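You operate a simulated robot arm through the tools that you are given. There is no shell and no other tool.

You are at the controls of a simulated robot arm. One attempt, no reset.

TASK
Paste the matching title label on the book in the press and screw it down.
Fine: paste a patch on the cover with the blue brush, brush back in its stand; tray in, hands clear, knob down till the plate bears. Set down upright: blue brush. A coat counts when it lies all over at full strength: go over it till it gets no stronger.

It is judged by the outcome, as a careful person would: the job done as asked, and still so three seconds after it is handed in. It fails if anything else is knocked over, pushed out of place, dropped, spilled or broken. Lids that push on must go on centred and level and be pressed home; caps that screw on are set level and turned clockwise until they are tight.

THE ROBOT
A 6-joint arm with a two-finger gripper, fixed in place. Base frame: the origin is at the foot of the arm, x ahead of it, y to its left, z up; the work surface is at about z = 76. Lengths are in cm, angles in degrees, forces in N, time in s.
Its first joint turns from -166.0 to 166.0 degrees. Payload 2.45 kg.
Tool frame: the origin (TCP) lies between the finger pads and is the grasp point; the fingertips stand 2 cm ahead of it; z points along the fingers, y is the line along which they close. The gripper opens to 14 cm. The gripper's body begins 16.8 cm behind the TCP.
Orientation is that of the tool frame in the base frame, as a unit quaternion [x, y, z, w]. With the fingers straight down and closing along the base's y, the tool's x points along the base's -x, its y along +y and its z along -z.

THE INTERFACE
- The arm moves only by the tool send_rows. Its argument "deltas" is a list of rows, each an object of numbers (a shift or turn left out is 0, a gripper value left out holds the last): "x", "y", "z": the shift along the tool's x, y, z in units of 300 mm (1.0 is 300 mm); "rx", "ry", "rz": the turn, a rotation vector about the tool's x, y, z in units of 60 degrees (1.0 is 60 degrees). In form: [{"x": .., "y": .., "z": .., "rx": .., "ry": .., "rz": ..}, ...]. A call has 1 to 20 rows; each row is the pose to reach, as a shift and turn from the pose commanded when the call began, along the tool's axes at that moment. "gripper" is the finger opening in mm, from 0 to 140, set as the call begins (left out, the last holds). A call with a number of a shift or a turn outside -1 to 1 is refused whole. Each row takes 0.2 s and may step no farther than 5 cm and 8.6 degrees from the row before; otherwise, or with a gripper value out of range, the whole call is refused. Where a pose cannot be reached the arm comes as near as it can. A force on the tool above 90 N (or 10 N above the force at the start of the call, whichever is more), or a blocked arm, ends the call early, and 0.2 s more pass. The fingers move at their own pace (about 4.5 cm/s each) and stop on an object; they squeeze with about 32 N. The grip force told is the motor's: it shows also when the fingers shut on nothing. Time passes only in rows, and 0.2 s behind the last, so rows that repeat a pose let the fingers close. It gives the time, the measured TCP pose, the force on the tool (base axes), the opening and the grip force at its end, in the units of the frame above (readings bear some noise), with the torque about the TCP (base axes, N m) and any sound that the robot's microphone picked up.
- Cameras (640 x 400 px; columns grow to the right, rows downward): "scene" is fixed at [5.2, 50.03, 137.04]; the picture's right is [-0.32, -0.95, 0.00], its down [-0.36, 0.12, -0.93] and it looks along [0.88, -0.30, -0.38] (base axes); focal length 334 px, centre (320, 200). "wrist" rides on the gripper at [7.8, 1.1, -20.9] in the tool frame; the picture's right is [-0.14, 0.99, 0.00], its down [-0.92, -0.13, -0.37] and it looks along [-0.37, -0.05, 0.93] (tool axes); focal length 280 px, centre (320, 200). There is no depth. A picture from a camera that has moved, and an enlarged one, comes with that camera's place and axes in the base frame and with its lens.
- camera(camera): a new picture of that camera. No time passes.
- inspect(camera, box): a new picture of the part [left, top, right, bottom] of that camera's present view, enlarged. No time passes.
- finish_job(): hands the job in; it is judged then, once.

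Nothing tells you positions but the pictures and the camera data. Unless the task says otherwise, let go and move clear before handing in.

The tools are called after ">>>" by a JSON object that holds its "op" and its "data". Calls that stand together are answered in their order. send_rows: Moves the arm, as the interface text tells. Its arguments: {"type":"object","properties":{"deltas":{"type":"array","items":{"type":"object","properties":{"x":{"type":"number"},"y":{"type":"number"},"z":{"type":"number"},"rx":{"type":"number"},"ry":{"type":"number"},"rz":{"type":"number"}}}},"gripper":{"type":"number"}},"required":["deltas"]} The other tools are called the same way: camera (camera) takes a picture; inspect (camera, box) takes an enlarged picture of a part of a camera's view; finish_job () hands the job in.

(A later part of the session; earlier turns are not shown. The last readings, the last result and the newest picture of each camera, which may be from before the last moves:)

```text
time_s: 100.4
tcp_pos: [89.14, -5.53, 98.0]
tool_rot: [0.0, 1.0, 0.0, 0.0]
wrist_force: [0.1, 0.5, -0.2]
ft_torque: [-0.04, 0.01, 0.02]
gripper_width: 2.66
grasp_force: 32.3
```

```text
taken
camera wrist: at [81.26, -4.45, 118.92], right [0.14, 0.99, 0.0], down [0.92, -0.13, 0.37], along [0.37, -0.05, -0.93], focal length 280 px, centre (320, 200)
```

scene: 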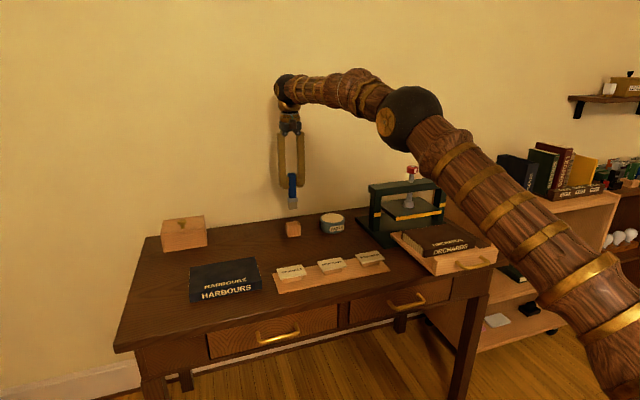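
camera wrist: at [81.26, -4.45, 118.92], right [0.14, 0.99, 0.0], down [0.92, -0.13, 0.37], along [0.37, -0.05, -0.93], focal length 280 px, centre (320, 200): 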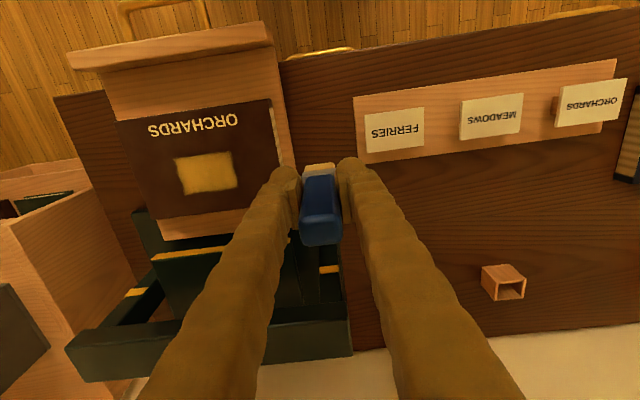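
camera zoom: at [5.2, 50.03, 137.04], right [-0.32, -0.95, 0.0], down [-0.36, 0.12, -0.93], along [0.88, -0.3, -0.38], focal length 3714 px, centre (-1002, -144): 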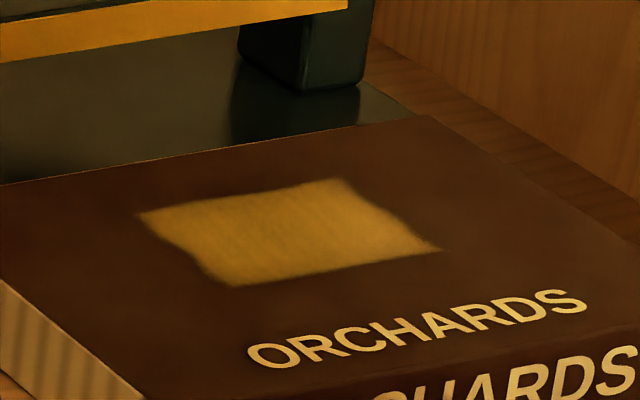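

The book is unmoved and the patch looks the same as the reference. I take a tight close-up, then do one more contact round to confirm that it gets no stronger.

>>> {"op": "inspect", "data": {"camera": "scene", "box": [423, 226, 451, 240]}}

>>> {"op": "send_rows", "data": {"deltas": [{"y": -0.12}, {"y": -0.26}, {"y": -0.4}, {"y": -0.44, "z": 0.1}, {"y": -0.44, "z": 0.2}, {"y": -0.44, "z": 0.235}, {"y": -0.44, "z": 0.24}, {"y": -0.44, "z": 0.242}, {"y": -0.44, "z": 0.244}, {"y": -0.44, "z": 0.244}]}}

```text
16.00 times, centred on (437, 233) of scene
camera zoom: at [5.2, 50.03, 137.04], right [-0.32, -0.95, 0.0], down [-0.36, 0.12, -0.93], along [0.88, -0.3, -0.38], focal length 5348 px, centre (-1552, -328)
```

zoom: 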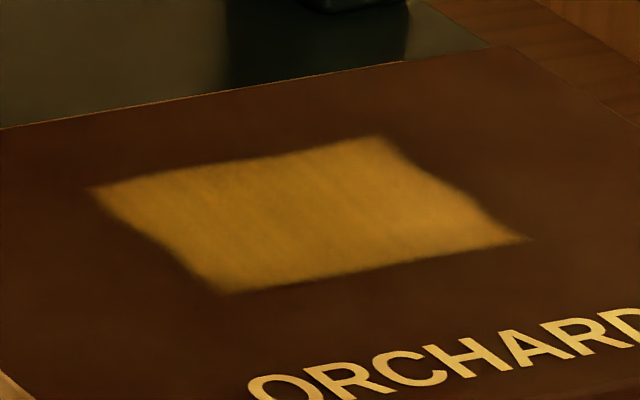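

```text
time_s: 102.6
tcp_pos: [88.82, -18.65, 90.79]
tool_rot: [0.001, 1.0, 0.0, 0.0]
wrist_force: [-0.2, -0.4, 5.1]
ft_torque: [-0.06, 0.09, 0.02]
gripper_width: 2.65
grasp_force: 32.0
```

>>> {"op": "send_rows", "data": {"deltas": [{"z": 0.001}, {"y": -0.04, "z": 0.001}, {"y": -0.09, "z": 0.001}, {"y": -0.135, "z": 0.001}, {"y": -0.175, "z": 0.001}, {"y": -0.135, "z": 0.0015}, {"y": -0.09, "z": 0.0015}, {"y": -0.04, "z": 0.0015}, {"y": 0.0, "z": 0.0015}, {"x": -0.03, "y": 0.0, "z": 0.002}, {"x": -0.03, "y": -0.06, "z": 0.002}, {"x": -0.03, "y": -0.12, "z": 0.002}, {"x": -0.03, "y": -0.175, "z": 0.002}, {"x": 0.0, "y": -0.175, "z": 0.0025}, {"x": 0.03, "y": -0.175, "z": 0.0025}, {"x": 0.03, "y": -0.12, "z": 0.0025}, {"x": 0.03, "y": -0.06, "z": 0.0025}, {"x": 0.03, "y": 0.0, "z": 0.0025}, {"x": 0.0, "y": 0.0, "z": 0.003}, {"x": 0.0, "y": 0.0, "z": 0.003}]}}

```text
time_s: 106.8
tcp_pos: [88.77, -18.89, 90.65]
tool_rot: [0.0, 1.0, 0.0, 0.0]
wrist_force: [-0.1, -0.4, -1.3]
ft_torque: [0.01, 0.01, 0.02]
gripper_width: 2.67
grasp_force: 31.2
```

>>> {"op": "send_rows", "data": {"deltas": [{"z": -0.08}, {"y": 0.1, "z": -0.16}, {"y": 0.2, "z": -0.24}, {"y": 0.32, "z": -0.24}, {"y": 0.44, "z": -0.24}, {"y": 0.44, "z": -0.24}]}}

>>> {"op": "inspect", "data": {"camera": "scene", "box": [423, 226, 451, 240]}}

>>> {"op": "inspect", "data": {"camera": "scene", "box": [350, 150, 450, 230]}}

```text
time_s: 108.2
tcp_pos: [88.97, -5.63, 97.8]
tool_rot: [-0.001, 1.0, 0.0, 0.0]
wrist_force: [0.0, -0.1, -0.6]
ft_torque: [0.02, -0.01, -0.01]
gripper_width: 2.65
grasp_force: 32.2
```

```text
16.00 times, centred on (437, 233) of scene
camera zoom: at [5.2, 50.03, 137.04], right [-0.32, -0.95, 0.0], down [-0.36, 0.12, -0.93], along [0.88, -0.3, -0.38], focal length 5348 px, centre (-1552, -328)
```

zoom: 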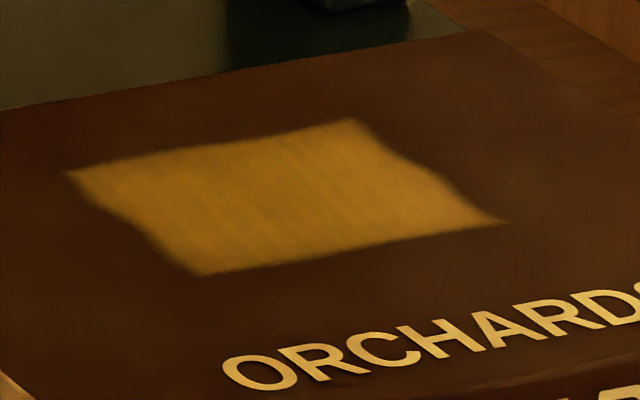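

```text
5.00 times, centred on (400, 190) of scene
camera zoom: at [5.2, 50.03, 137.04], right [-0.32, -0.95, 0.0], down [-0.36, 0.12, -0.93], along [0.88, -0.3, -0.38], focal length 1671 px, centre (-80, 250)
```

zoom: 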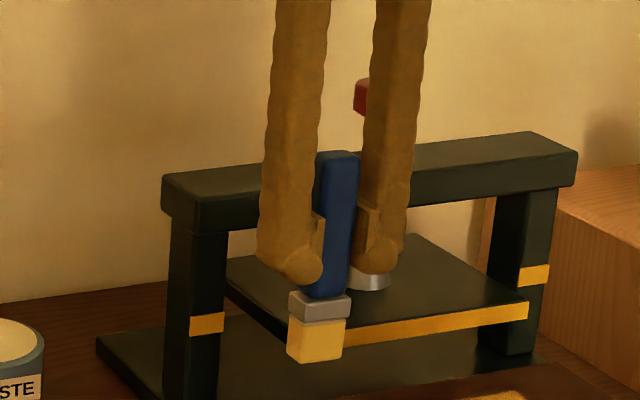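

The shade is unchanged, so the coat is at full strength. The book (with or without the tray) moved about 0.9 cm inward with my last x drag; I check which.

>>> {"op": "inspect", "data": {"camera": "scene", "box": [385, 205, 505, 290]}}

>>> {"op": "camera", "data": {"camera": "wrist"}}

>>> {"op": "inspect", "data": {"camera": "wrist", "box": [60, 10, 300, 250]}}

```text
4.71 times, centred on (445, 248) of scene
camera zoom: at [5.2, 50.03, 137.04], right [-0.32, -0.95, 0.0], down [-0.36, 0.12, -0.93], along [0.88, -0.3, -0.38], focal length 1573 px, centre (-268, -24)
```

zoom: 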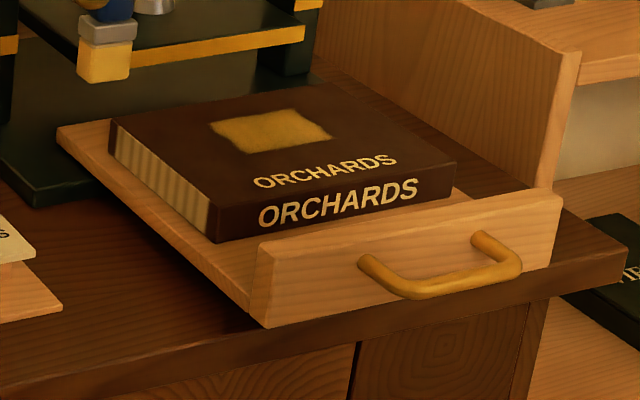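

```text
taken
camera wrist: at [81.29, -4.56, 118.75], right [0.14, 0.99, 0.0], down [0.92, -0.13, 0.37], along [0.37, -0.05, -0.93], focal length 280 px, centre (320, 200)
```

wrist: 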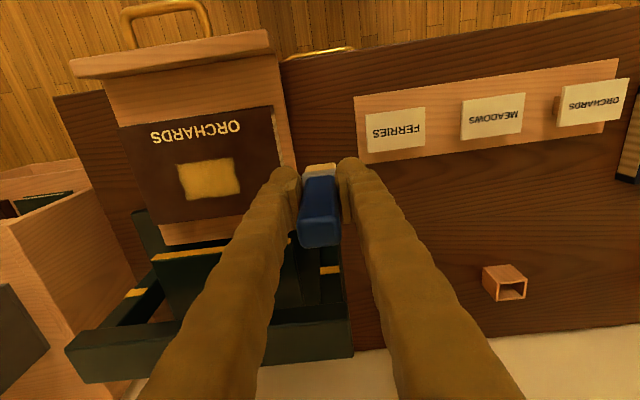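

```text
1.67 times, centred on (180, 130) of wrist
camera zoom: at [81.29, -4.56, 118.75], right [0.14, 0.99, 0.0], down [0.92, -0.13, 0.37], along [0.37, -0.05, -0.93], focal length 467 px, centre (553, 317)
```

zoom: 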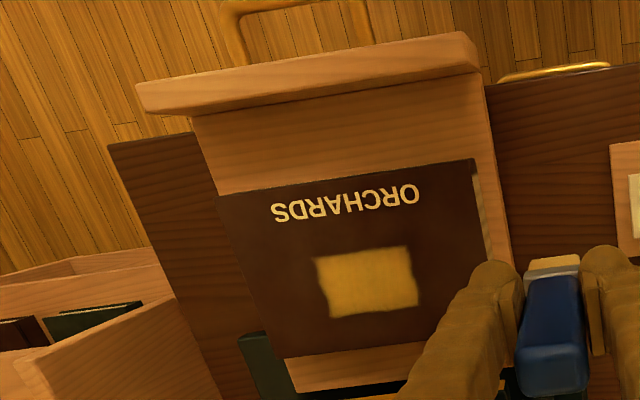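

The tray and book moved in together by ~0.9 cm, which is harmless. Before returning the brush I check whether it tilted in the grip.

>>> {"op": "inspect", "data": {"camera": "wrist", "box": [256, 140, 384, 260]}}

>>> {"op": "inspect", "data": {"camera": "scene", "box": [385, 160, 433, 226]}}

```text
3.33 times, centred on (320, 200) of wrist
camera zoom: at [81.29, -4.56, 118.75], right [0.14, 0.99, 0.0], down [0.92, -0.13, 0.37], along [0.37, -0.05, -0.93], focal length 935 px, centre (320, 200)
```

zoom: 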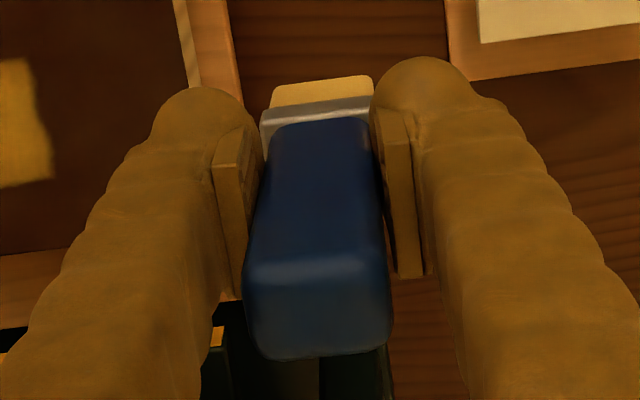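

```text
6.06 times, centred on (409, 193) of scene
camera zoom: at [5.2, 50.03, 137.04], right [-0.32, -0.95, 0.0], down [-0.36, 0.12, -0.93], along [0.88, -0.3, -0.38], focal length 2026 px, centre (-219, 242)
```

zoom: 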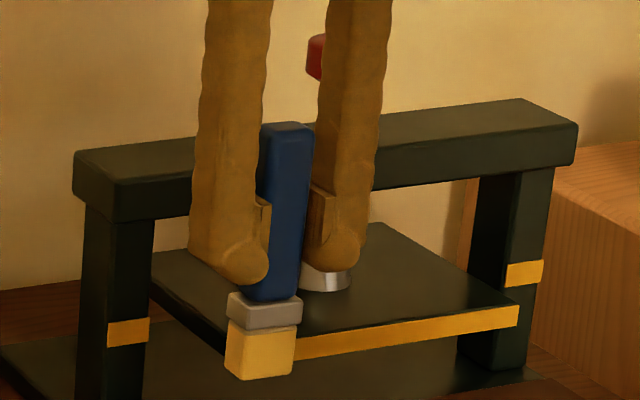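

The brush is upright within about a degree. I carry it back to above its stand.

>>> {"op": "send_rows", "data": {"deltas": [{"y": 0.12}, {"y": 0.26}, {"y": 0.4}, {"y": 0.54, "x": -0.03}, {"y": 0.66, "x": -0.1}, {"y": 0.76, "x": -0.2}, {"y": 0.86, "x": -0.3}, {"y": 0.953, "x": -0.4}, {"y": 0.953, "x": -0.54}, {"y": 0.953, "x": -0.68}, {"y": 0.953, "x": -0.8}, {"y": 0.953, "x": -0.87}, {"y": 0.953, "x": -0.915}, {"y": 0.953, "x": -0.915}]}}

>>> {"op": "inspect", "data": {"camera": "wrist", "box": [256, 100, 384, 200]}}

>>> {"op": "inspect", "data": {"camera": "scene", "box": [265, 160, 325, 240]}}

```text
time_s: 111.2
tcp_pos: [116.45, 23.02, 97.7]
tool_rot: [0.0, 1.0, -0.001, 0.0]
wrist_force: [0.2, -0.2, -0.9]
ft_torque: [-0.02, 0.02, -0.01]
gripper_width: 2.68
grasp_force: 32.2
```

```text
4.00 times, centred on (320, 150) of wrist
camera zoom: at [108.62, 24.04, 118.54], right [0.14, 0.99, 0.0], down [0.92, -0.13, 0.37], along [0.36, -0.05, -0.93], focal length 1122 px, centre (320, 400)
```

zoom: 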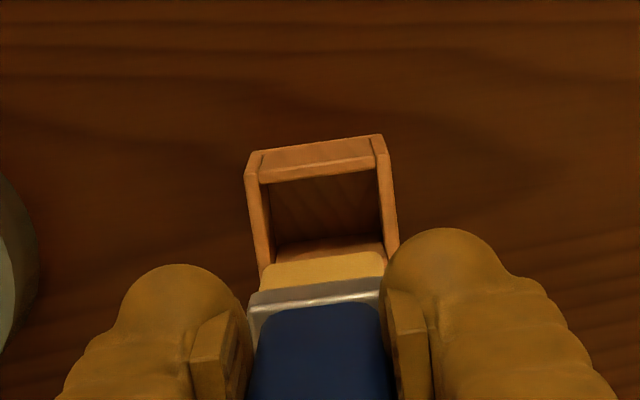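

```text
5.00 times, centred on (295, 200) of scene
camera zoom: at [5.2, 50.03, 137.04], right [-0.32, -0.95, 0.0], down [-0.36, 0.12, -0.93], along [0.88, -0.3, -0.38], focal length 1671 px, centre (445, 200)
```

zoom: 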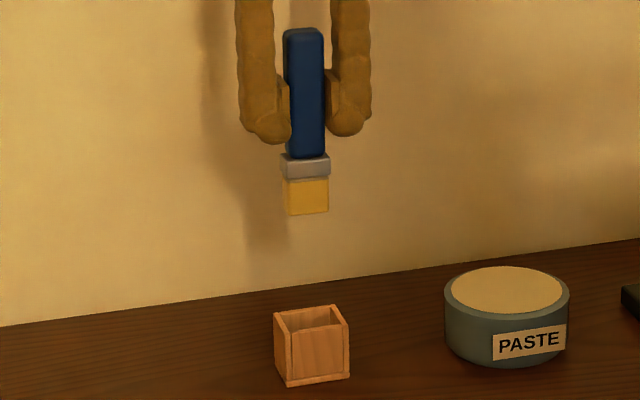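

The stand opening is at about (117.0, 23.0). I lower until the bristles are just above its rim, then check alignment.

>>> {"op": "send_rows", "data": {"deltas": [{"x": 0.003, "z": 0.1}, {"x": 0.006, "z": 0.18}, {"x": 0.008, "z": 0.235}, {"x": 0.008, "z": 0.245}, {"x": 0.008, "z": 0.245}]}}

>>> {"op": "inspect", "data": {"camera": "wrist", "box": [272, 130, 368, 205]}}

>>> {"op": "inspect", "data": {"camera": "scene", "box": [275, 195, 315, 245]}}

```text
time_s: 112.4
tcp_pos: [116.16, 23.3, 90.21]
tool_rot: [0.0, 1.0, 0.0, 0.0]
wrist_force: [0.0, 0.3, -1.6]
ft_torque: [-0.02, 0.0, 0.01]
gripper_width: 2.67
grasp_force: 31.6
```

```text
5.33 times, centred on (320, 168) of wrist
camera zoom: at [108.24, 24.27, 111.16], right [0.14, 0.99, 0.0], down [0.92, -0.13, 0.37], along [0.37, -0.05, -0.93], focal length 1495 px, centre (320, 373)
```

zoom: 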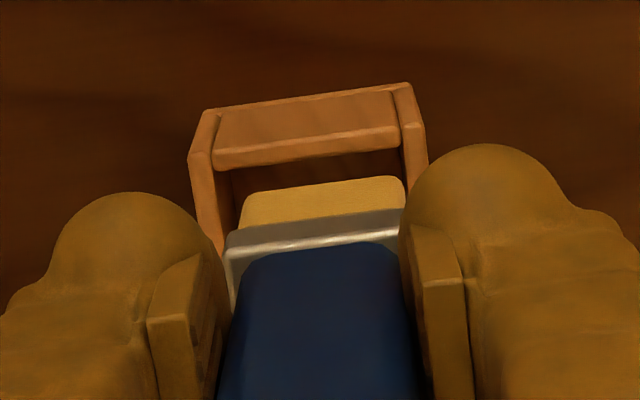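

```text
8.00 times, centred on (295, 220) of scene
camera zoom: at [5.2, 50.03, 137.04], right [-0.32, -0.95, 0.0], down [-0.36, 0.12, -0.93], along [0.88, -0.3, -0.38], focal length 2674 px, centre (520, 40)
```

zoom: 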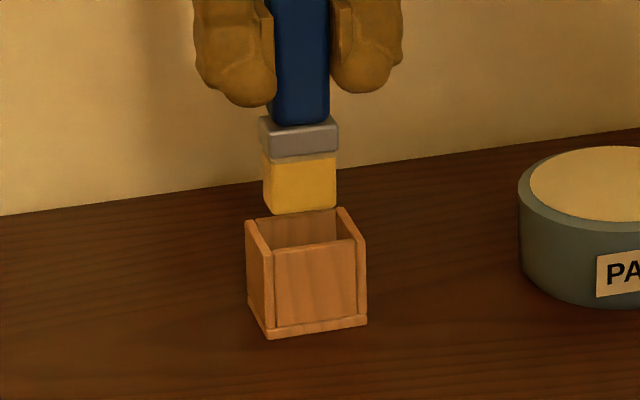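

By dead reckoning I'm about 0.24 cm too far in y, while the x gap matches the original one. I correct y and lower gently, watching the force.

>>> {"op": "send_rows", "data": {"deltas": [{"y": -0.008}, {"y": -0.008, "z": 0.015}, {"y": -0.008, "z": 0.03}, {"y": -0.008, "z": 0.045}, {"y": -0.008, "z": 0.06}, {"y": -0.008, "z": 0.06}]}}

>>> {"op": "inspect", "data": {"camera": "wrist", "box": [272, 130, 368, 205]}}

>>> {"op": "inspect", "data": {"camera": "scene", "box": [275, 195, 315, 245]}}

```text
time_s: 113.8
tcp_pos: [115.99, 22.68, 88.61]
tool_rot: [0.0, 1.0, 0.0, 0.0]
wrist_force: [-0.4, -0.6, -0.9]
ft_torque: [0.0, -0.01, -0.02]
gripper_width: 2.63
grasp_force: 31.4
```

```text
5.33 times, centred on (320, 168) of wrist
camera zoom: at [108.27, 23.87, 109.53], right [0.14, 0.99, 0.0], down [0.92, -0.13, 0.37], along [0.36, -0.05, -0.93], focal length 1495 px, centre (320, 373)
```

zoom: 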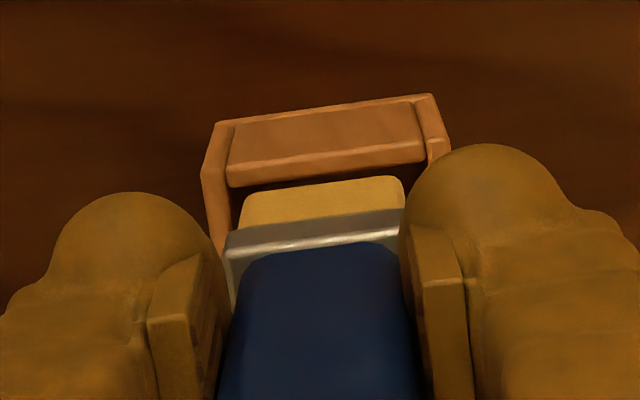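

```text
8.00 times, centred on (295, 220) of scene
camera zoom: at [5.2, 50.03, 137.04], right [-0.32, -0.95, 0.0], down [-0.36, 0.12, -0.93], along [0.88, -0.3, -0.38], focal length 2674 px, centre (520, 40)
```

zoom: 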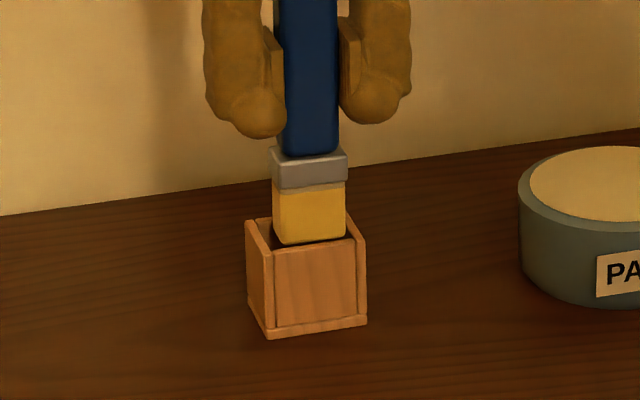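

The bristles have entered the stand with no contact. I nudge +0.1 cm in y and lower further in small steps.

>>> {"op": "send_rows", "data": {"deltas": [{"y": 0.004}, {"y": 0.004, "z": 0.012}, {"y": 0.004, "z": 0.024}, {"y": 0.004, "z": 0.036}, {"y": 0.004, "z": 0.048}, {"y": 0.004, "z": 0.048}]}}

>>> {"op": "inspect", "data": {"camera": "wrist", "box": [272, 130, 368, 205]}}

>>> {"op": "inspect", "data": {"camera": "scene", "box": [275, 195, 315, 245]}}

```text
time_s: 115.2
tcp_pos: [116.22, 23.07, 87.26]
tool_rot: [0.0, 1.0, 0.0, 0.0]
wrist_force: [0.6, -0.1, -1.0]
ft_torque: [0.01, 0.02, -0.01]
gripper_width: 2.64
grasp_force: 32.0
```

```text
5.33 times, centred on (320, 168) of wrist
camera zoom: at [108.35, 24.09, 108.14], right [0.14, 0.99, 0.0], down [0.92, -0.13, 0.37], along [0.37, -0.05, -0.93], focal length 1495 px, centre (320, 373)
```

zoom: 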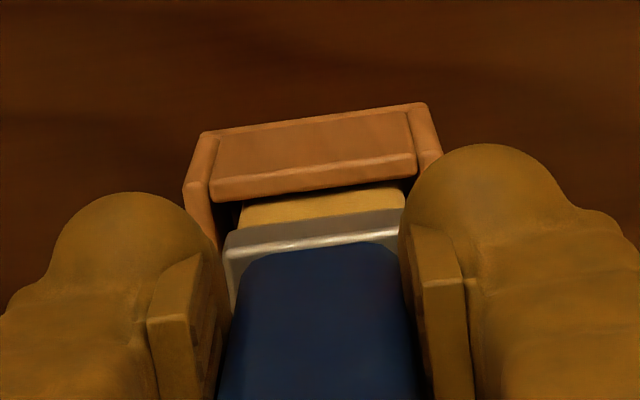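

```text
8.00 times, centred on (295, 220) of scene
camera zoom: at [5.2, 50.03, 137.04], right [-0.32, -0.95, 0.0], down [-0.36, 0.12, -0.93], along [0.88, -0.3, -0.38], focal length 2674 px, centre (520, 40)
```

zoom: 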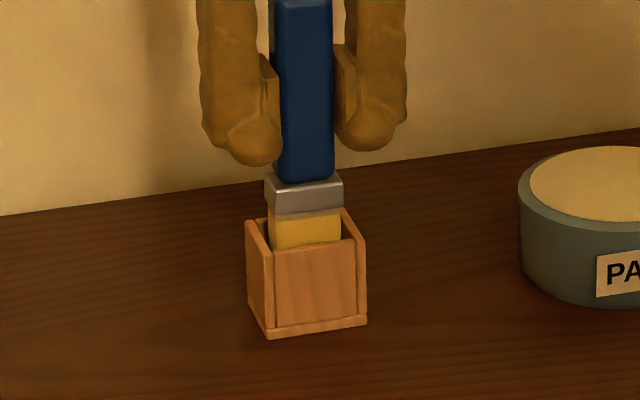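

>>> {"op": "send_rows", "data": {"deltas": [{"z": 0.012}, {"z": 0.024}, {"z": 0.036}, {"z": 0.048}, {"z": 0.054}, {"z": 0.054}]}}

>>> {"op": "inspect", "data": {"camera": "wrist", "box": [272, 130, 368, 205]}}

>>> {"op": "inspect", "data": {"camera": "scene", "box": [275, 195, 315, 245]}}

```text
time_s: 116.6
tcp_pos: [116.14, 23.04, 85.52]
tool_rot: [0.0, 1.0, 0.0, 0.0]
wrist_force: [1.6, -0.2, -0.5]
ft_torque: [0.04, 0.0, 0.01]
gripper_width: 2.65
grasp_force: 31.8
```

```text
5.33 times, centred on (320, 168) of wrist
camera zoom: at [108.4, 24.12, 106.44], right [0.14, 0.99, 0.0], down [0.92, -0.13, 0.37], along [0.37, -0.05, -0.93], focal length 1495 px, centre (320, 373)
```

zoom: 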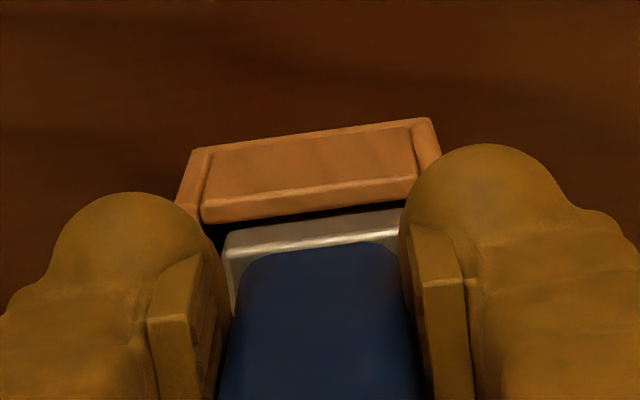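

```text
8.00 times, centred on (295, 220) of scene
camera zoom: at [5.2, 50.03, 137.04], right [-0.32, -0.95, 0.0], down [-0.36, 0.12, -0.93], along [0.88, -0.3, -0.38], focal length 2674 px, centre (520, 40)
```

zoom: 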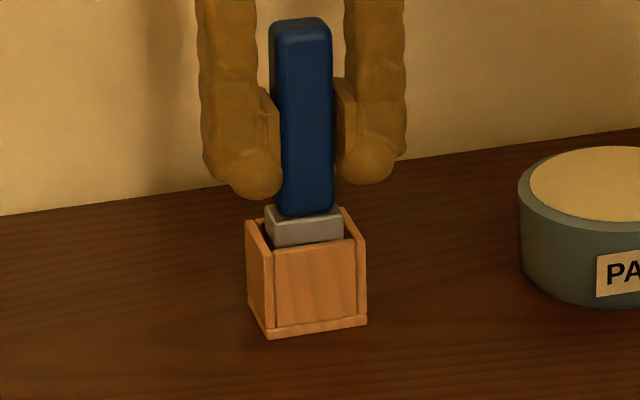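

The ferrule is entering cleanly. I lower the last bit until it touches the floor of the stand.

>>> {"op": "send_rows", "data": {"deltas": [{"z": 0.005}, {"z": 0.009}, {"z": 0.013}, {"z": 0.013}]}}

>>> {"op": "inspect", "data": {"camera": "scene", "box": [275, 195, 315, 245]}}

```text
time_s: 117.6
tcp_pos: [116.13, 23.03, 85.25]
tool_rot: [0.001, 1.0, 0.001, 0.0]
wrist_force: [3.6, 0.4, -0.2]
ft_torque: [0.01, -0.1, -0.02]
gripper_width: 2.67
grasp_force: 32.3
```

```text
8.00 times, centred on (295, 220) of scene
camera zoom: at [5.2, 50.03, 137.04], right [-0.32, -0.95, 0.0], down [-0.36, 0.12, -0.93], along [0.88, -0.3, -0.38], focal length 2674 px, centre (520, 40)
```

zoom: 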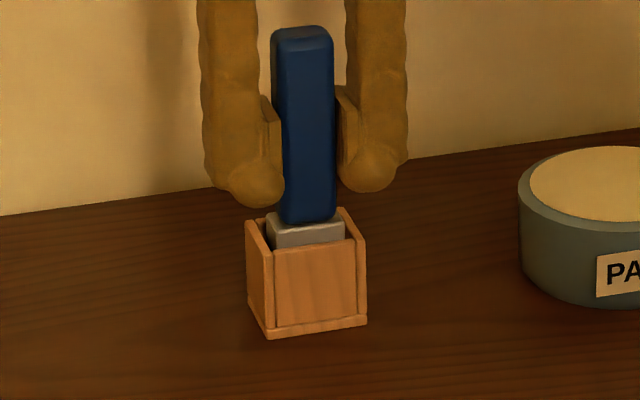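

A small +x reaction says it rubs the near wall; I shift +0.15 cm in x and lower on.

>>> {"op": "send_rows", "data": {"deltas": [{"x": -0.005}, {"x": -0.005, "z": 0.003}, {"x": -0.005, "z": 0.006}, {"x": -0.005, "z": 0.009}, {"x": -0.005, "z": 0.009}]}}

>>> {"op": "inspect", "data": {"camera": "scene", "box": [275, 195, 315, 245]}}

```text
time_s: 118.8
tcp_pos: [116.18, 22.77, 84.89]
tool_rot: [0.0, 1.0, 0.001, 0.0]
wrist_force: [-0.5, 0.0, -0.6]
ft_torque: [0.01, -0.01, -0.02]
gripper_width: 2.66
grasp_force: 31.8
```

```text
8.00 times, centred on (295, 220) of scene
camera zoom: at [5.2, 50.03, 137.04], right [-0.32, -0.95, 0.0], down [-0.36, 0.12, -0.93], along [0.88, -0.3, -0.38], focal length 2674 px, centre (520, 40)
```

zoom: 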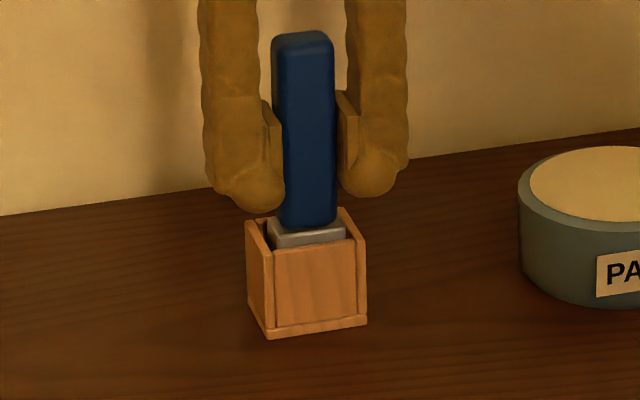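

>>> {"op": "send_rows", "data": {"deltas": [{"z": 0.002}, {"z": 0.004}, {"z": 0.005}]}}

```text
time_s: 119.6
tcp_pos: [116.15, 22.94, 84.78]
tool_rot: [0.001, 1.0, 0.0, 0.0]
wrist_force: [0.4, -0.4, -0.3]
ft_torque: [-0.05, -0.03, 0.0]
gripper_width: 2.67
grasp_force: 32.0
```

>>> {"op": "send_rows", "data": {"deltas": [{"z": 0.002}, {"z": 0.004}, {"z": 0.006}, {"z": 0.006}]}}

>>> {"op": "inspect", "data": {"camera": "scene", "box": [275, 195, 315, 245]}}

```text
time_s: 120.6
tcp_pos: [116.27, 23.05, 84.68]
tool_rot: [0.0, 1.0, 0.001, 0.001]
wrist_force: [-3.5, 1.4, 18.7]
ft_torque: [-0.04, 0.21, 0.0]
gripper_width: 2.65
grasp_force: 31.9
```

```text
8.00 times, centred on (295, 220) of scene
camera zoom: at [5.2, 50.03, 137.04], right [-0.32, -0.95, 0.0], down [-0.36, 0.12, -0.93], along [0.88, -0.3, -0.38], focal length 2674 px, centre (520, 40)
```

zoom: 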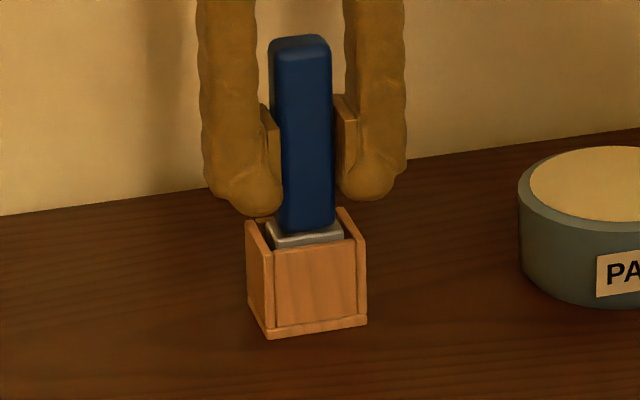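

It bottomed on the stand's floor. I ease the load and open the fingers.

>>> {"op": "send_rows", "data": {"deltas": [{"z": -0.001}, {"z": -0.001}, {"z": -0.001}, {"z": -0.001}, {"z": -0.001}, {"z": -0.001}], "gripper": 60}}

>>> {"op": "inspect", "data": {"camera": "scene", "box": [275, 195, 315, 245]}}

>>> {"op": "camera", "data": {"camera": "wrist"}}

```text
time_s: 122.0
tcp_pos: [116.15, 23.03, 84.69]
tool_rot: [0.0, 1.0, 0.0, 0.0]
wrist_force: [-0.2, 0.5, -0.3]
ft_torque: [0.01, -0.02, 0.01]
gripper_width: 6.01
grasp_force: 0.0
```

```text
8.00 times, centred on (295, 220) of scene
camera zoom: at [5.2, 50.03, 137.04], right [-0.32, -0.95, 0.0], down [-0.36, 0.12, -0.93], along [0.88, -0.3, -0.38], focal length 2674 px, centre (520, 40)
```

zoom: 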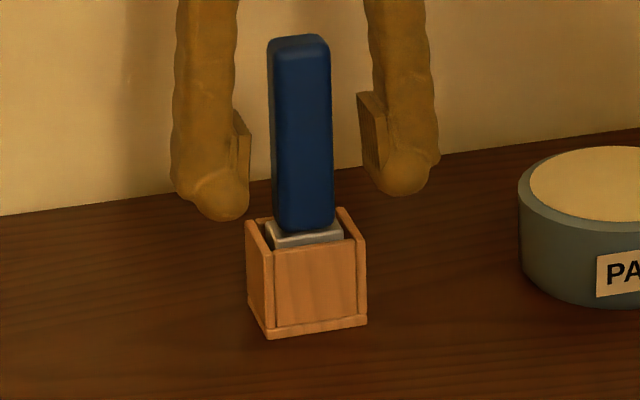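

```text
taken
camera wrist: at [108.39, 24.09, 105.5], right [0.14, 0.99, 0.0], down [0.92, -0.13, 0.37], along [0.37, -0.05, -0.93], focal length 280 px, centre (320, 200)
```

wrist: 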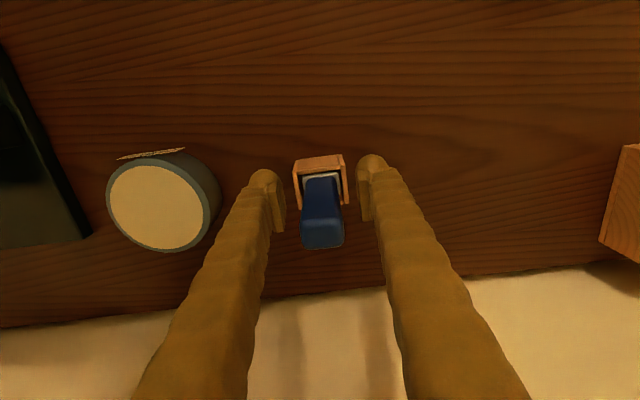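

The brush stands upright in its stand. I rise straight up, then go to above the ORCHARDS label.

>>> {"op": "send_rows", "data": {"deltas": [{"z": -0.08}, {"z": -0.2}, {"z": -0.34}, {"z": -0.48}, {"x": 0.1, "y": 0.03, "z": -0.5}, {"x": 0.24, "y": 0.07, "z": -0.5}, {"x": 0.38, "y": 0.11, "z": -0.5}, {"x": 0.52, "y": 0.15, "z": -0.5}, {"x": 0.66, "y": 0.19, "z": -0.5}, {"x": 0.8, "y": 0.23, "z": -0.5}, {"x": 0.927, "y": 0.265, "z": -0.5}, {"x": 0.927, "y": 0.265, "z": -0.5}]}}

>>> {"op": "inspect", "data": {"camera": "wrist", "box": [240, 90, 400, 210]}}

>>> {"op": "camera", "data": {"camera": "scene"}}

```text
time_s: 124.6
tcp_pos: [88.56, 30.81, 99.8]
tool_rot: [0.0, 1.0, 0.0, 0.0]
wrist_force: [0.7, -0.2, -0.2]
ft_torque: [-0.01, 0.01, -0.03]
gripper_width: 6.0
grasp_force: 0.0
```

```text
3.33 times, centred on (320, 150) of wrist
camera zoom: at [80.72, 31.97, 120.64], right [0.14, 0.99, 0.0], down [0.92, -0.13, 0.37], along [0.37, -0.05, -0.93], focal length 935 px, centre (320, 367)
```

zoom: 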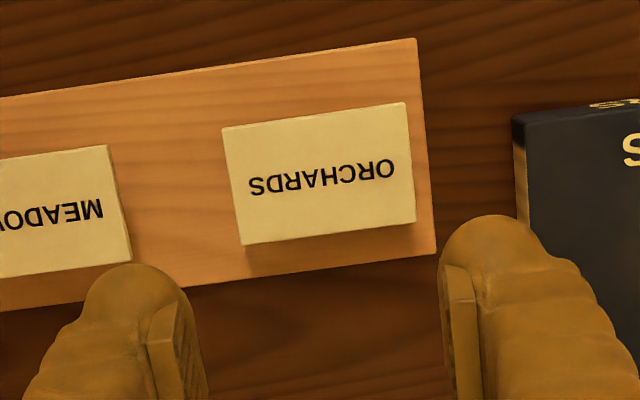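

```text
taken
```

scene: 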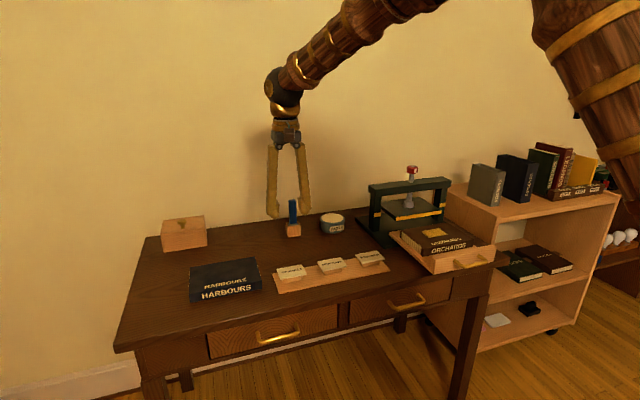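

The label is centred at (88.3, 30.95), with about 5 cm clearance to either neighbour. I open to 10 cm and descend part way, then look.

>>> {"op": "send_rows", "data": {"deltas": [{}, {"z": 0.1}, {"z": 0.22}, {"z": 0.34}, {"z": 0.45}, {"z": 0.53}, {"z": 0.53}], "gripper": 100}}

>>> {"op": "camera", "data": {"camera": "wrist"}}

>>> {"op": "inspect", "data": {"camera": "scene", "box": [240, 220, 340, 300]}}

```text
time_s: 126.2
tcp_pos: [88.7, 31.05, 83.52]
tool_rot: [-0.001, 1.0, 0.0, 0.0]
wrist_force: [0.1, -0.7, 0.3]
ft_torque: [-0.01, 0.03, -0.01]
gripper_width: 10.02
grasp_force: 0.0
```

```text
taken
camera wrist: at [80.87, 32.07, 104.4], right [0.14, 0.99, 0.0], down [0.92, -0.13, 0.37], along [0.36, -0.05, -0.93], focal length 280 px, centre (320, 200)
```

wrist: 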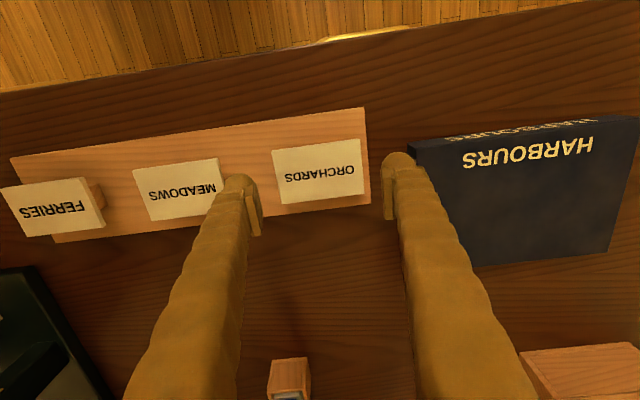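

```text
5.00 times, centred on (290, 260) of scene
camera zoom: at [5.2, 50.03, 137.04], right [-0.32, -0.95, 0.0], down [-0.36, 0.12, -0.93], along [0.88, -0.3, -0.38], focal length 1671 px, centre (470, -100)
```

zoom: 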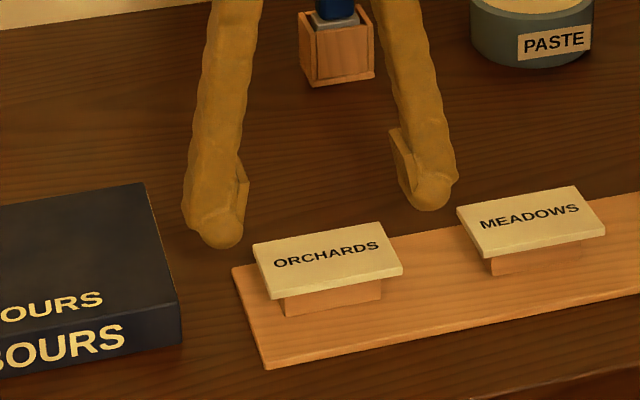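

Fingers straddle the label. I shift slightly to centre on it and descend so the fingertips are just below its underside.

>>> {"op": "send_rows", "data": {"deltas": [{"x": 0.01, "z": 0.04}, {"x": 0.01, "z": 0.08}, {"x": 0.01, "z": 0.107}, {"x": 0.01, "z": 0.107}]}}

>>> {"op": "camera", "data": {"camera": "wrist"}}

>>> {"op": "inspect", "data": {"camera": "scene", "box": [255, 240, 335, 300]}}

```text
time_s: 127.2
tcp_pos: [88.32, 30.91, 80.36]
tool_rot: [0.0, 1.0, 0.001, 0.0]
wrist_force: [-0.3, 0.0, -0.1]
ft_torque: [0.01, -0.02, -0.01]
gripper_width: 10.03
grasp_force: 0.1
```

```text
taken
camera wrist: at [80.48, 31.95, 101.28], right [0.14, 0.99, 0.0], down [0.92, -0.13, 0.37], along [0.37, -0.05, -0.93], focal length 280 px, centre (320, 200)
```

wrist: 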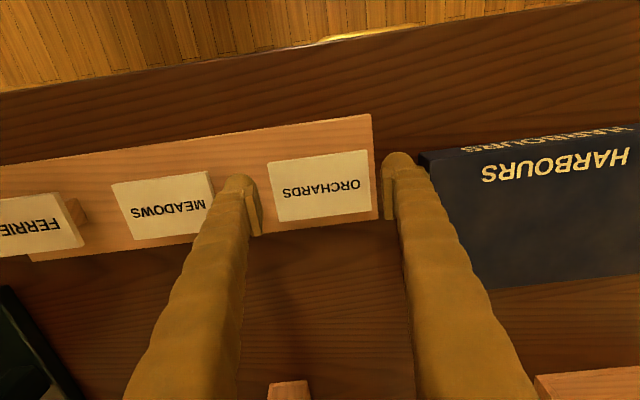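

```text
6.67 times, centred on (295, 270) of scene
camera zoom: at [5.2, 50.03, 137.04], right [-0.32, -0.95, 0.0], down [-0.36, 0.12, -0.93], along [0.88, -0.3, -0.38], focal length 2228 px, centre (487, -267)
```

zoom: 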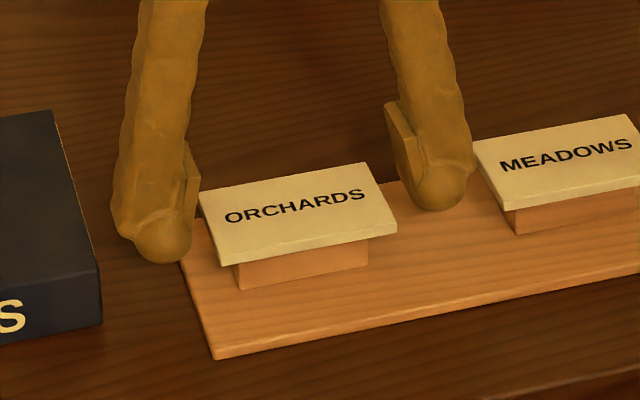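

Both fingers are clear of the neighbours. I close on the label.

>>> {"op": "send_rows", "data": {"deltas": [{}, {}, {}, {}, {}], "gripper": 0}}

>>> {"op": "inspect", "data": {"camera": "scene", "box": [255, 240, 335, 300]}}

>>> {"op": "camera", "data": {"camera": "wrist"}}

```text
time_s: 128.4
tcp_pos: [88.32, 30.92, 80.44]
tool_rot: [0.0, 1.0, 0.0, 0.0]
wrist_force: [0.0, 0.2, 2.2]
ft_torque: [-0.02, -0.01, 0.01]
gripper_width: 7.78
grasp_force: 31.6
```

```text
6.67 times, centred on (295, 270) of scene
camera zoom: at [5.2, 50.03, 137.04], right [-0.32, -0.95, 0.0], down [-0.36, 0.12, -0.93], along [0.88, -0.3, -0.38], focal length 2228 px, centre (487, -267)
```

zoom: 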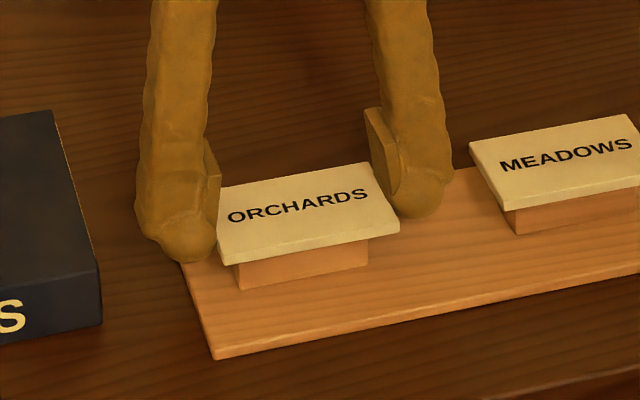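

```text
taken
camera wrist: at [80.48, 31.96, 101.28], right [0.14, 0.99, 0.0], down [0.92, -0.13, 0.37], along [0.37, -0.05, -0.93], focal length 280 px, centre (320, 200)
```

wrist: 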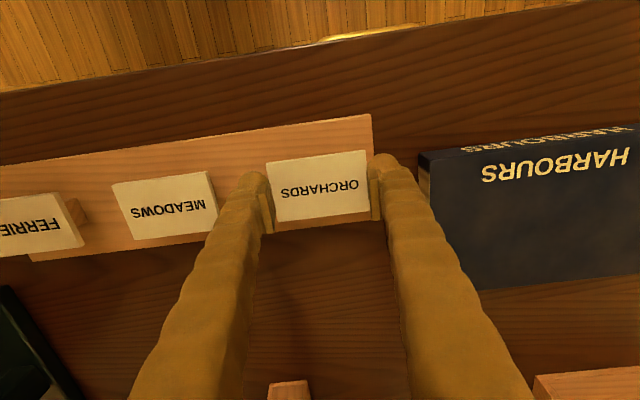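

Gripped at 7.8 cm. I lift a little and check it comes up level.

>>> {"op": "send_rows", "data": {"deltas": [{"z": -0.015}, {"z": -0.03}, {"z": -0.06}, {"z": -0.1}, {"z": -0.1}]}}

>>> {"op": "inspect", "data": {"camera": "scene", "box": [255, 230, 335, 290]}}

>>> {"op": "inspect", "data": {"camera": "wrist", "box": [240, 120, 400, 240]}}

```text
time_s: 129.6
tcp_pos: [88.01, 30.82, 83.57]
tool_rot: [0.0, 1.0, 0.0, -0.001]
wrist_force: [0.4, -0.5, 0.1]
ft_torque: [-0.01, 0.04, 0.0]
gripper_width: 7.79
grasp_force: 32.5
```

```text
6.67 times, centred on (295, 260) of scene
camera zoom: at [5.2, 50.03, 137.04], right [-0.32, -0.95, 0.0], down [-0.36, 0.12, -0.93], along [0.88, -0.3, -0.38], focal length 2228 px, centre (487, -200)
```

zoom: 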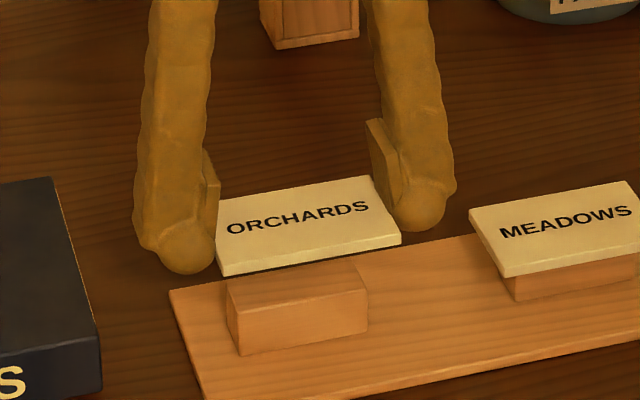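

```text
3.33 times, centred on (320, 180) of wrist
camera zoom: at [80.16, 31.93, 104.35], right [0.14, 0.99, 0.0], down [0.92, -0.13, 0.37], along [0.37, -0.05, -0.93], focal length 935 px, centre (320, 267)
```

zoom: 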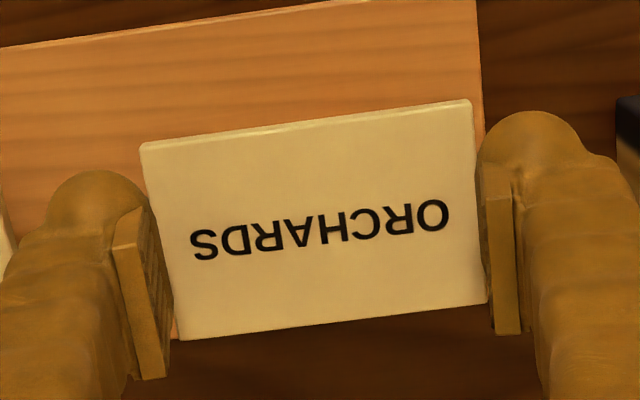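

The label is held level and square. I lift it higher and carry it toward the book.

>>> {"op": "send_rows", "data": {"deltas": [{"z": -0.12}, {"z": -0.26}, {"z": -0.4}, {"z": -0.5}, {"y": -0.1, "z": -0.5}, {"y": -0.24, "z": -0.5}, {"y": -0.38, "z": -0.5}, {"y": -0.52, "z": -0.5}, {"y": -0.66, "z": -0.5}, {"y": -0.8, "z": -0.5}, {"y": -0.94, "z": -0.5}, {"y": -1.0, "z": -0.5}, {"y": -1.0, "z": -0.5}]}}

>>> {"op": "camera", "data": {"camera": "wrist"}}

>>> {"op": "inspect", "data": {"camera": "scene", "box": [400, 205, 480, 265]}}

```text
time_s: 132.4
tcp_pos: [88.16, 0.82, 98.48]
tool_rot: [0.0, 1.0, 0.0, 0.0]
wrist_force: [-0.3, -0.1, 0.3]
ft_torque: [0.02, 0.01, -0.03]
gripper_width: 7.8
grasp_force: 31.9
```

```text
taken
camera wrist: at [80.36, 1.95, 119.31], right [0.14, 0.99, 0.0], down [0.92, -0.13, 0.37], along [0.36, -0.05, -0.93], focal length 280 px, centre (320, 200)
```

wrist: 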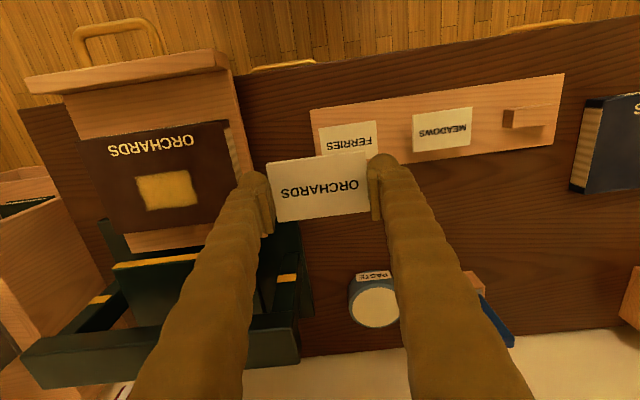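

```text
6.67 times, centred on (440, 235) of scene
camera zoom: at [5.2, 50.03, 137.04], right [-0.32, -0.95, 0.0], down [-0.36, 0.12, -0.93], along [0.88, -0.3, -0.38], focal length 2228 px, centre (-480, -33)
```

zoom: 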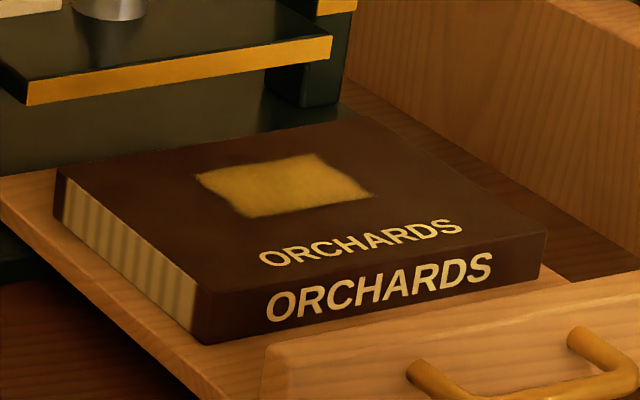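

>>> {"op": "inspect", "data": {"camera": "wrist", "box": [70, 100, 270, 250]}}

>>> {"op": "inspect", "data": {"camera": "scene", "box": [420, 218, 460, 243]}}

```text
2.67 times, centred on (170, 175) of wrist
camera zoom: at [80.36, 1.95, 119.31], right [0.14, 0.99, 0.0], down [0.92, -0.13, 0.37], along [0.36, -0.05, -0.93], focal length 748 px, centre (720, 267)
```

zoom: 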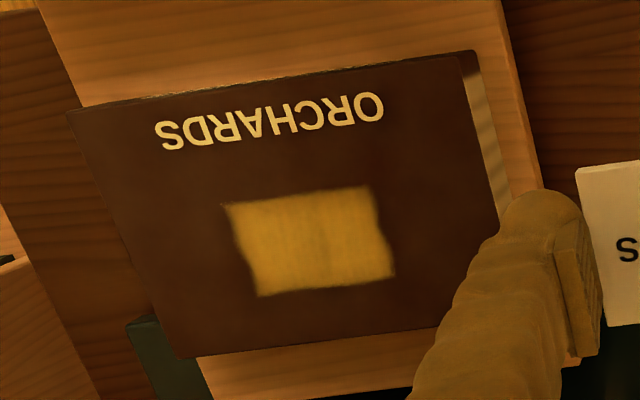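

```text
16.00 times, centred on (440, 230) of scene
camera zoom: at [5.2, 50.03, 137.04], right [-0.32, -0.95, 0.0], down [-0.36, 0.12, -0.93], along [0.88, -0.3, -0.38], focal length 5348 px, centre (-1600, -288)
```

zoom: 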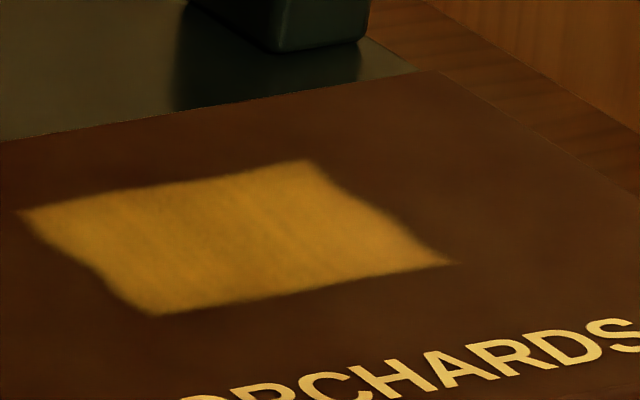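

The pasted patch is centred at about (91.0, −21.3), 5.1 by 7.85 cm — the label's size. I bring the label above it.

>>> {"op": "send_rows", "data": {"deltas": [{"x": -0.03, "y": -0.12}, {"x": -0.07, "y": -0.26}, {"x": -0.098, "y": -0.4}, {"x": -0.098, "y": -0.54}, {"x": -0.098, "y": -0.68}, {"x": -0.098, "y": -0.738}, {"x": -0.098, "y": -0.738, "z": 0.1}, {"x": -0.098, "y": -0.738, "z": 0.22}, {"x": -0.098, "y": -0.738, "z": 0.36}, {"x": -0.098, "y": -0.738, "z": 0.38}, {"x": -0.098, "y": -0.738, "z": 0.38}]}}

>>> {"op": "camera", "data": {"camera": "wrist"}}

>>> {"op": "inspect", "data": {"camera": "scene", "box": [395, 190, 491, 262]}}

```text
time_s: 134.8
tcp_pos: [91.19, -21.48, 87.0]
tool_rot: [0.0, 1.0, 0.0, 0.0]
wrist_force: [0.2, 0.1, -0.4]
ft_torque: [0.01, -0.01, 0.0]
gripper_width: 7.78
grasp_force: 32.1
```

```text
taken
camera wrist: at [83.42, -20.27, 107.81], right [0.14, 0.99, 0.0], down [0.92, -0.13, 0.37], along [0.37, -0.05, -0.93], focal length 280 px, centre (320, 200)
```

wrist: 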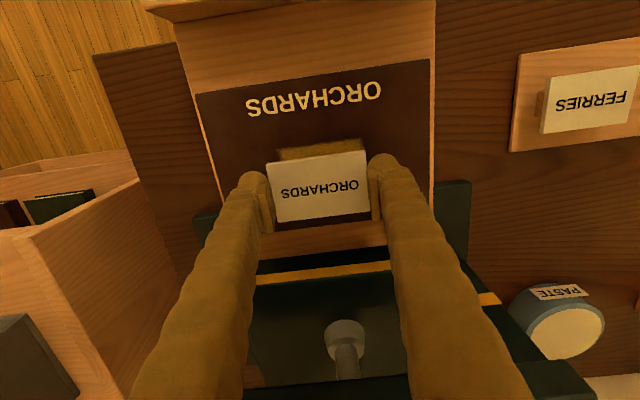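

```text
5.56 times, centred on (443, 226) of scene
camera zoom: at [5.2, 50.03, 137.04], right [-0.32, -0.95, 0.0], down [-0.36, 0.12, -0.93], along [0.88, -0.3, -0.38], focal length 1857 px, centre (-363, 56)
```

zoom: 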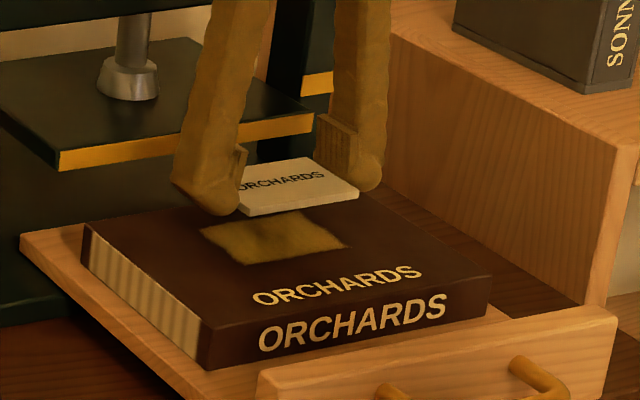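

I lower to just above the cover and check alignment.

>>> {"op": "send_rows", "data": {"deltas": [{"z": 0.03}, {"z": 0.06}, {"z": 0.08}, {"z": 0.08}]}}

>>> {"op": "inspect", "data": {"camera": "wrist", "box": [180, 50, 460, 250]}}

>>> {"op": "inspect", "data": {"camera": "scene", "box": [410, 205, 474, 253]}}

```text
time_s: 135.8
tcp_pos: [91.1, -21.21, 84.66]
tool_rot: [0.0, 1.0, 0.0, 0.0]
wrist_force: [0.0, -0.5, -0.3]
ft_torque: [0.0, 0.0, 0.02]
gripper_width: 7.79
grasp_force: 31.9
```

```text
2.00 times, centred on (320, 150) of wrist
camera zoom: at [83.35, -20.16, 105.48], right [0.14, 0.99, 0.0], down [0.92, -0.13, 0.37], along [0.37, -0.05, -0.93], focal length 561 px, centre (320, 300)
```

zoom: 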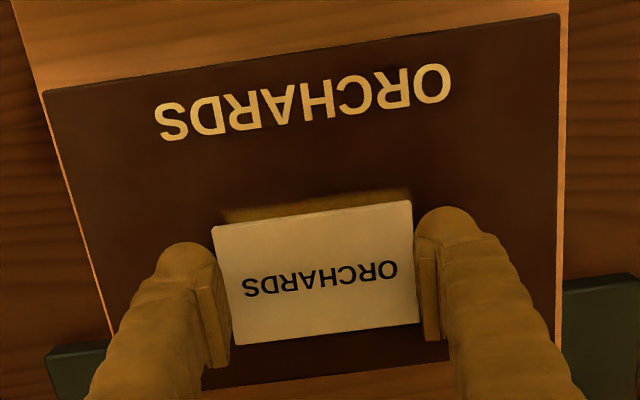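

```text
8.33 times, centred on (442, 229) of scene
camera zoom: at [5.2, 50.03, 137.04], right [-0.32, -0.95, 0.0], down [-0.36, 0.12, -0.93], along [0.88, -0.3, -0.38], focal length 2785 px, centre (-697, -42)
```

zoom: 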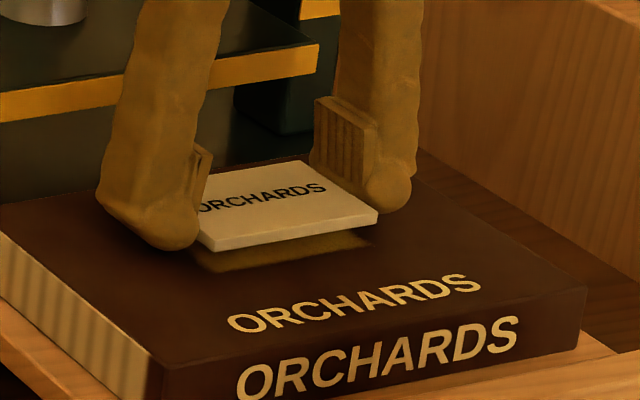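

Aligned within about 0.1–0.2 cm; I make a small correction and lower the label onto the paste until it bears.

>>> {"op": "send_rows", "data": {"deltas": [{"x": 0.002, "y": 0.004, "z": 0.006}, {"x": 0.002, "y": 0.004, "z": 0.014}, {"x": 0.002, "y": 0.004, "z": 0.02}, {"x": 0.002, "y": 0.004, "z": 0.024}, {"x": 0.002, "y": 0.004, "z": 0.024}]}}

>>> {"op": "inspect", "data": {"camera": "scene", "box": [410, 205, 474, 253]}}

```text
time_s: 137.0
tcp_pos: [90.99, -20.96, 84.07]
tool_rot: [0.0, 1.0, 0.0, 0.002]
wrist_force: [-0.3, 3.2, 44.8]
ft_torque: [0.33, 0.06, -0.04]
gripper_width: 7.8
grasp_force: 31.6
```

```text
8.33 times, centred on (442, 229) of scene
camera zoom: at [5.2, 50.03, 137.04], right [-0.32, -0.95, 0.0], down [-0.36, 0.12, -0.93], along [0.88, -0.3, -0.38], focal length 2785 px, centre (-697, -42)
```

zoom: 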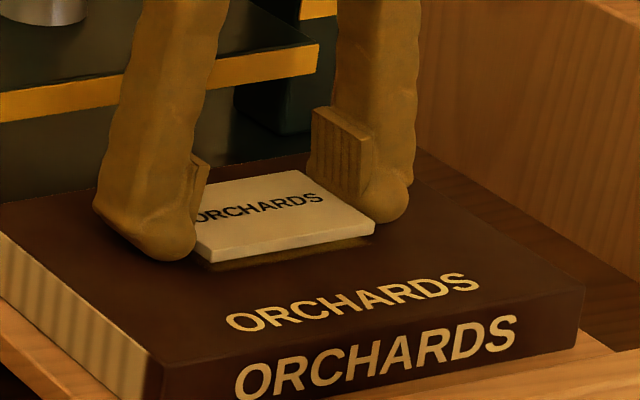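

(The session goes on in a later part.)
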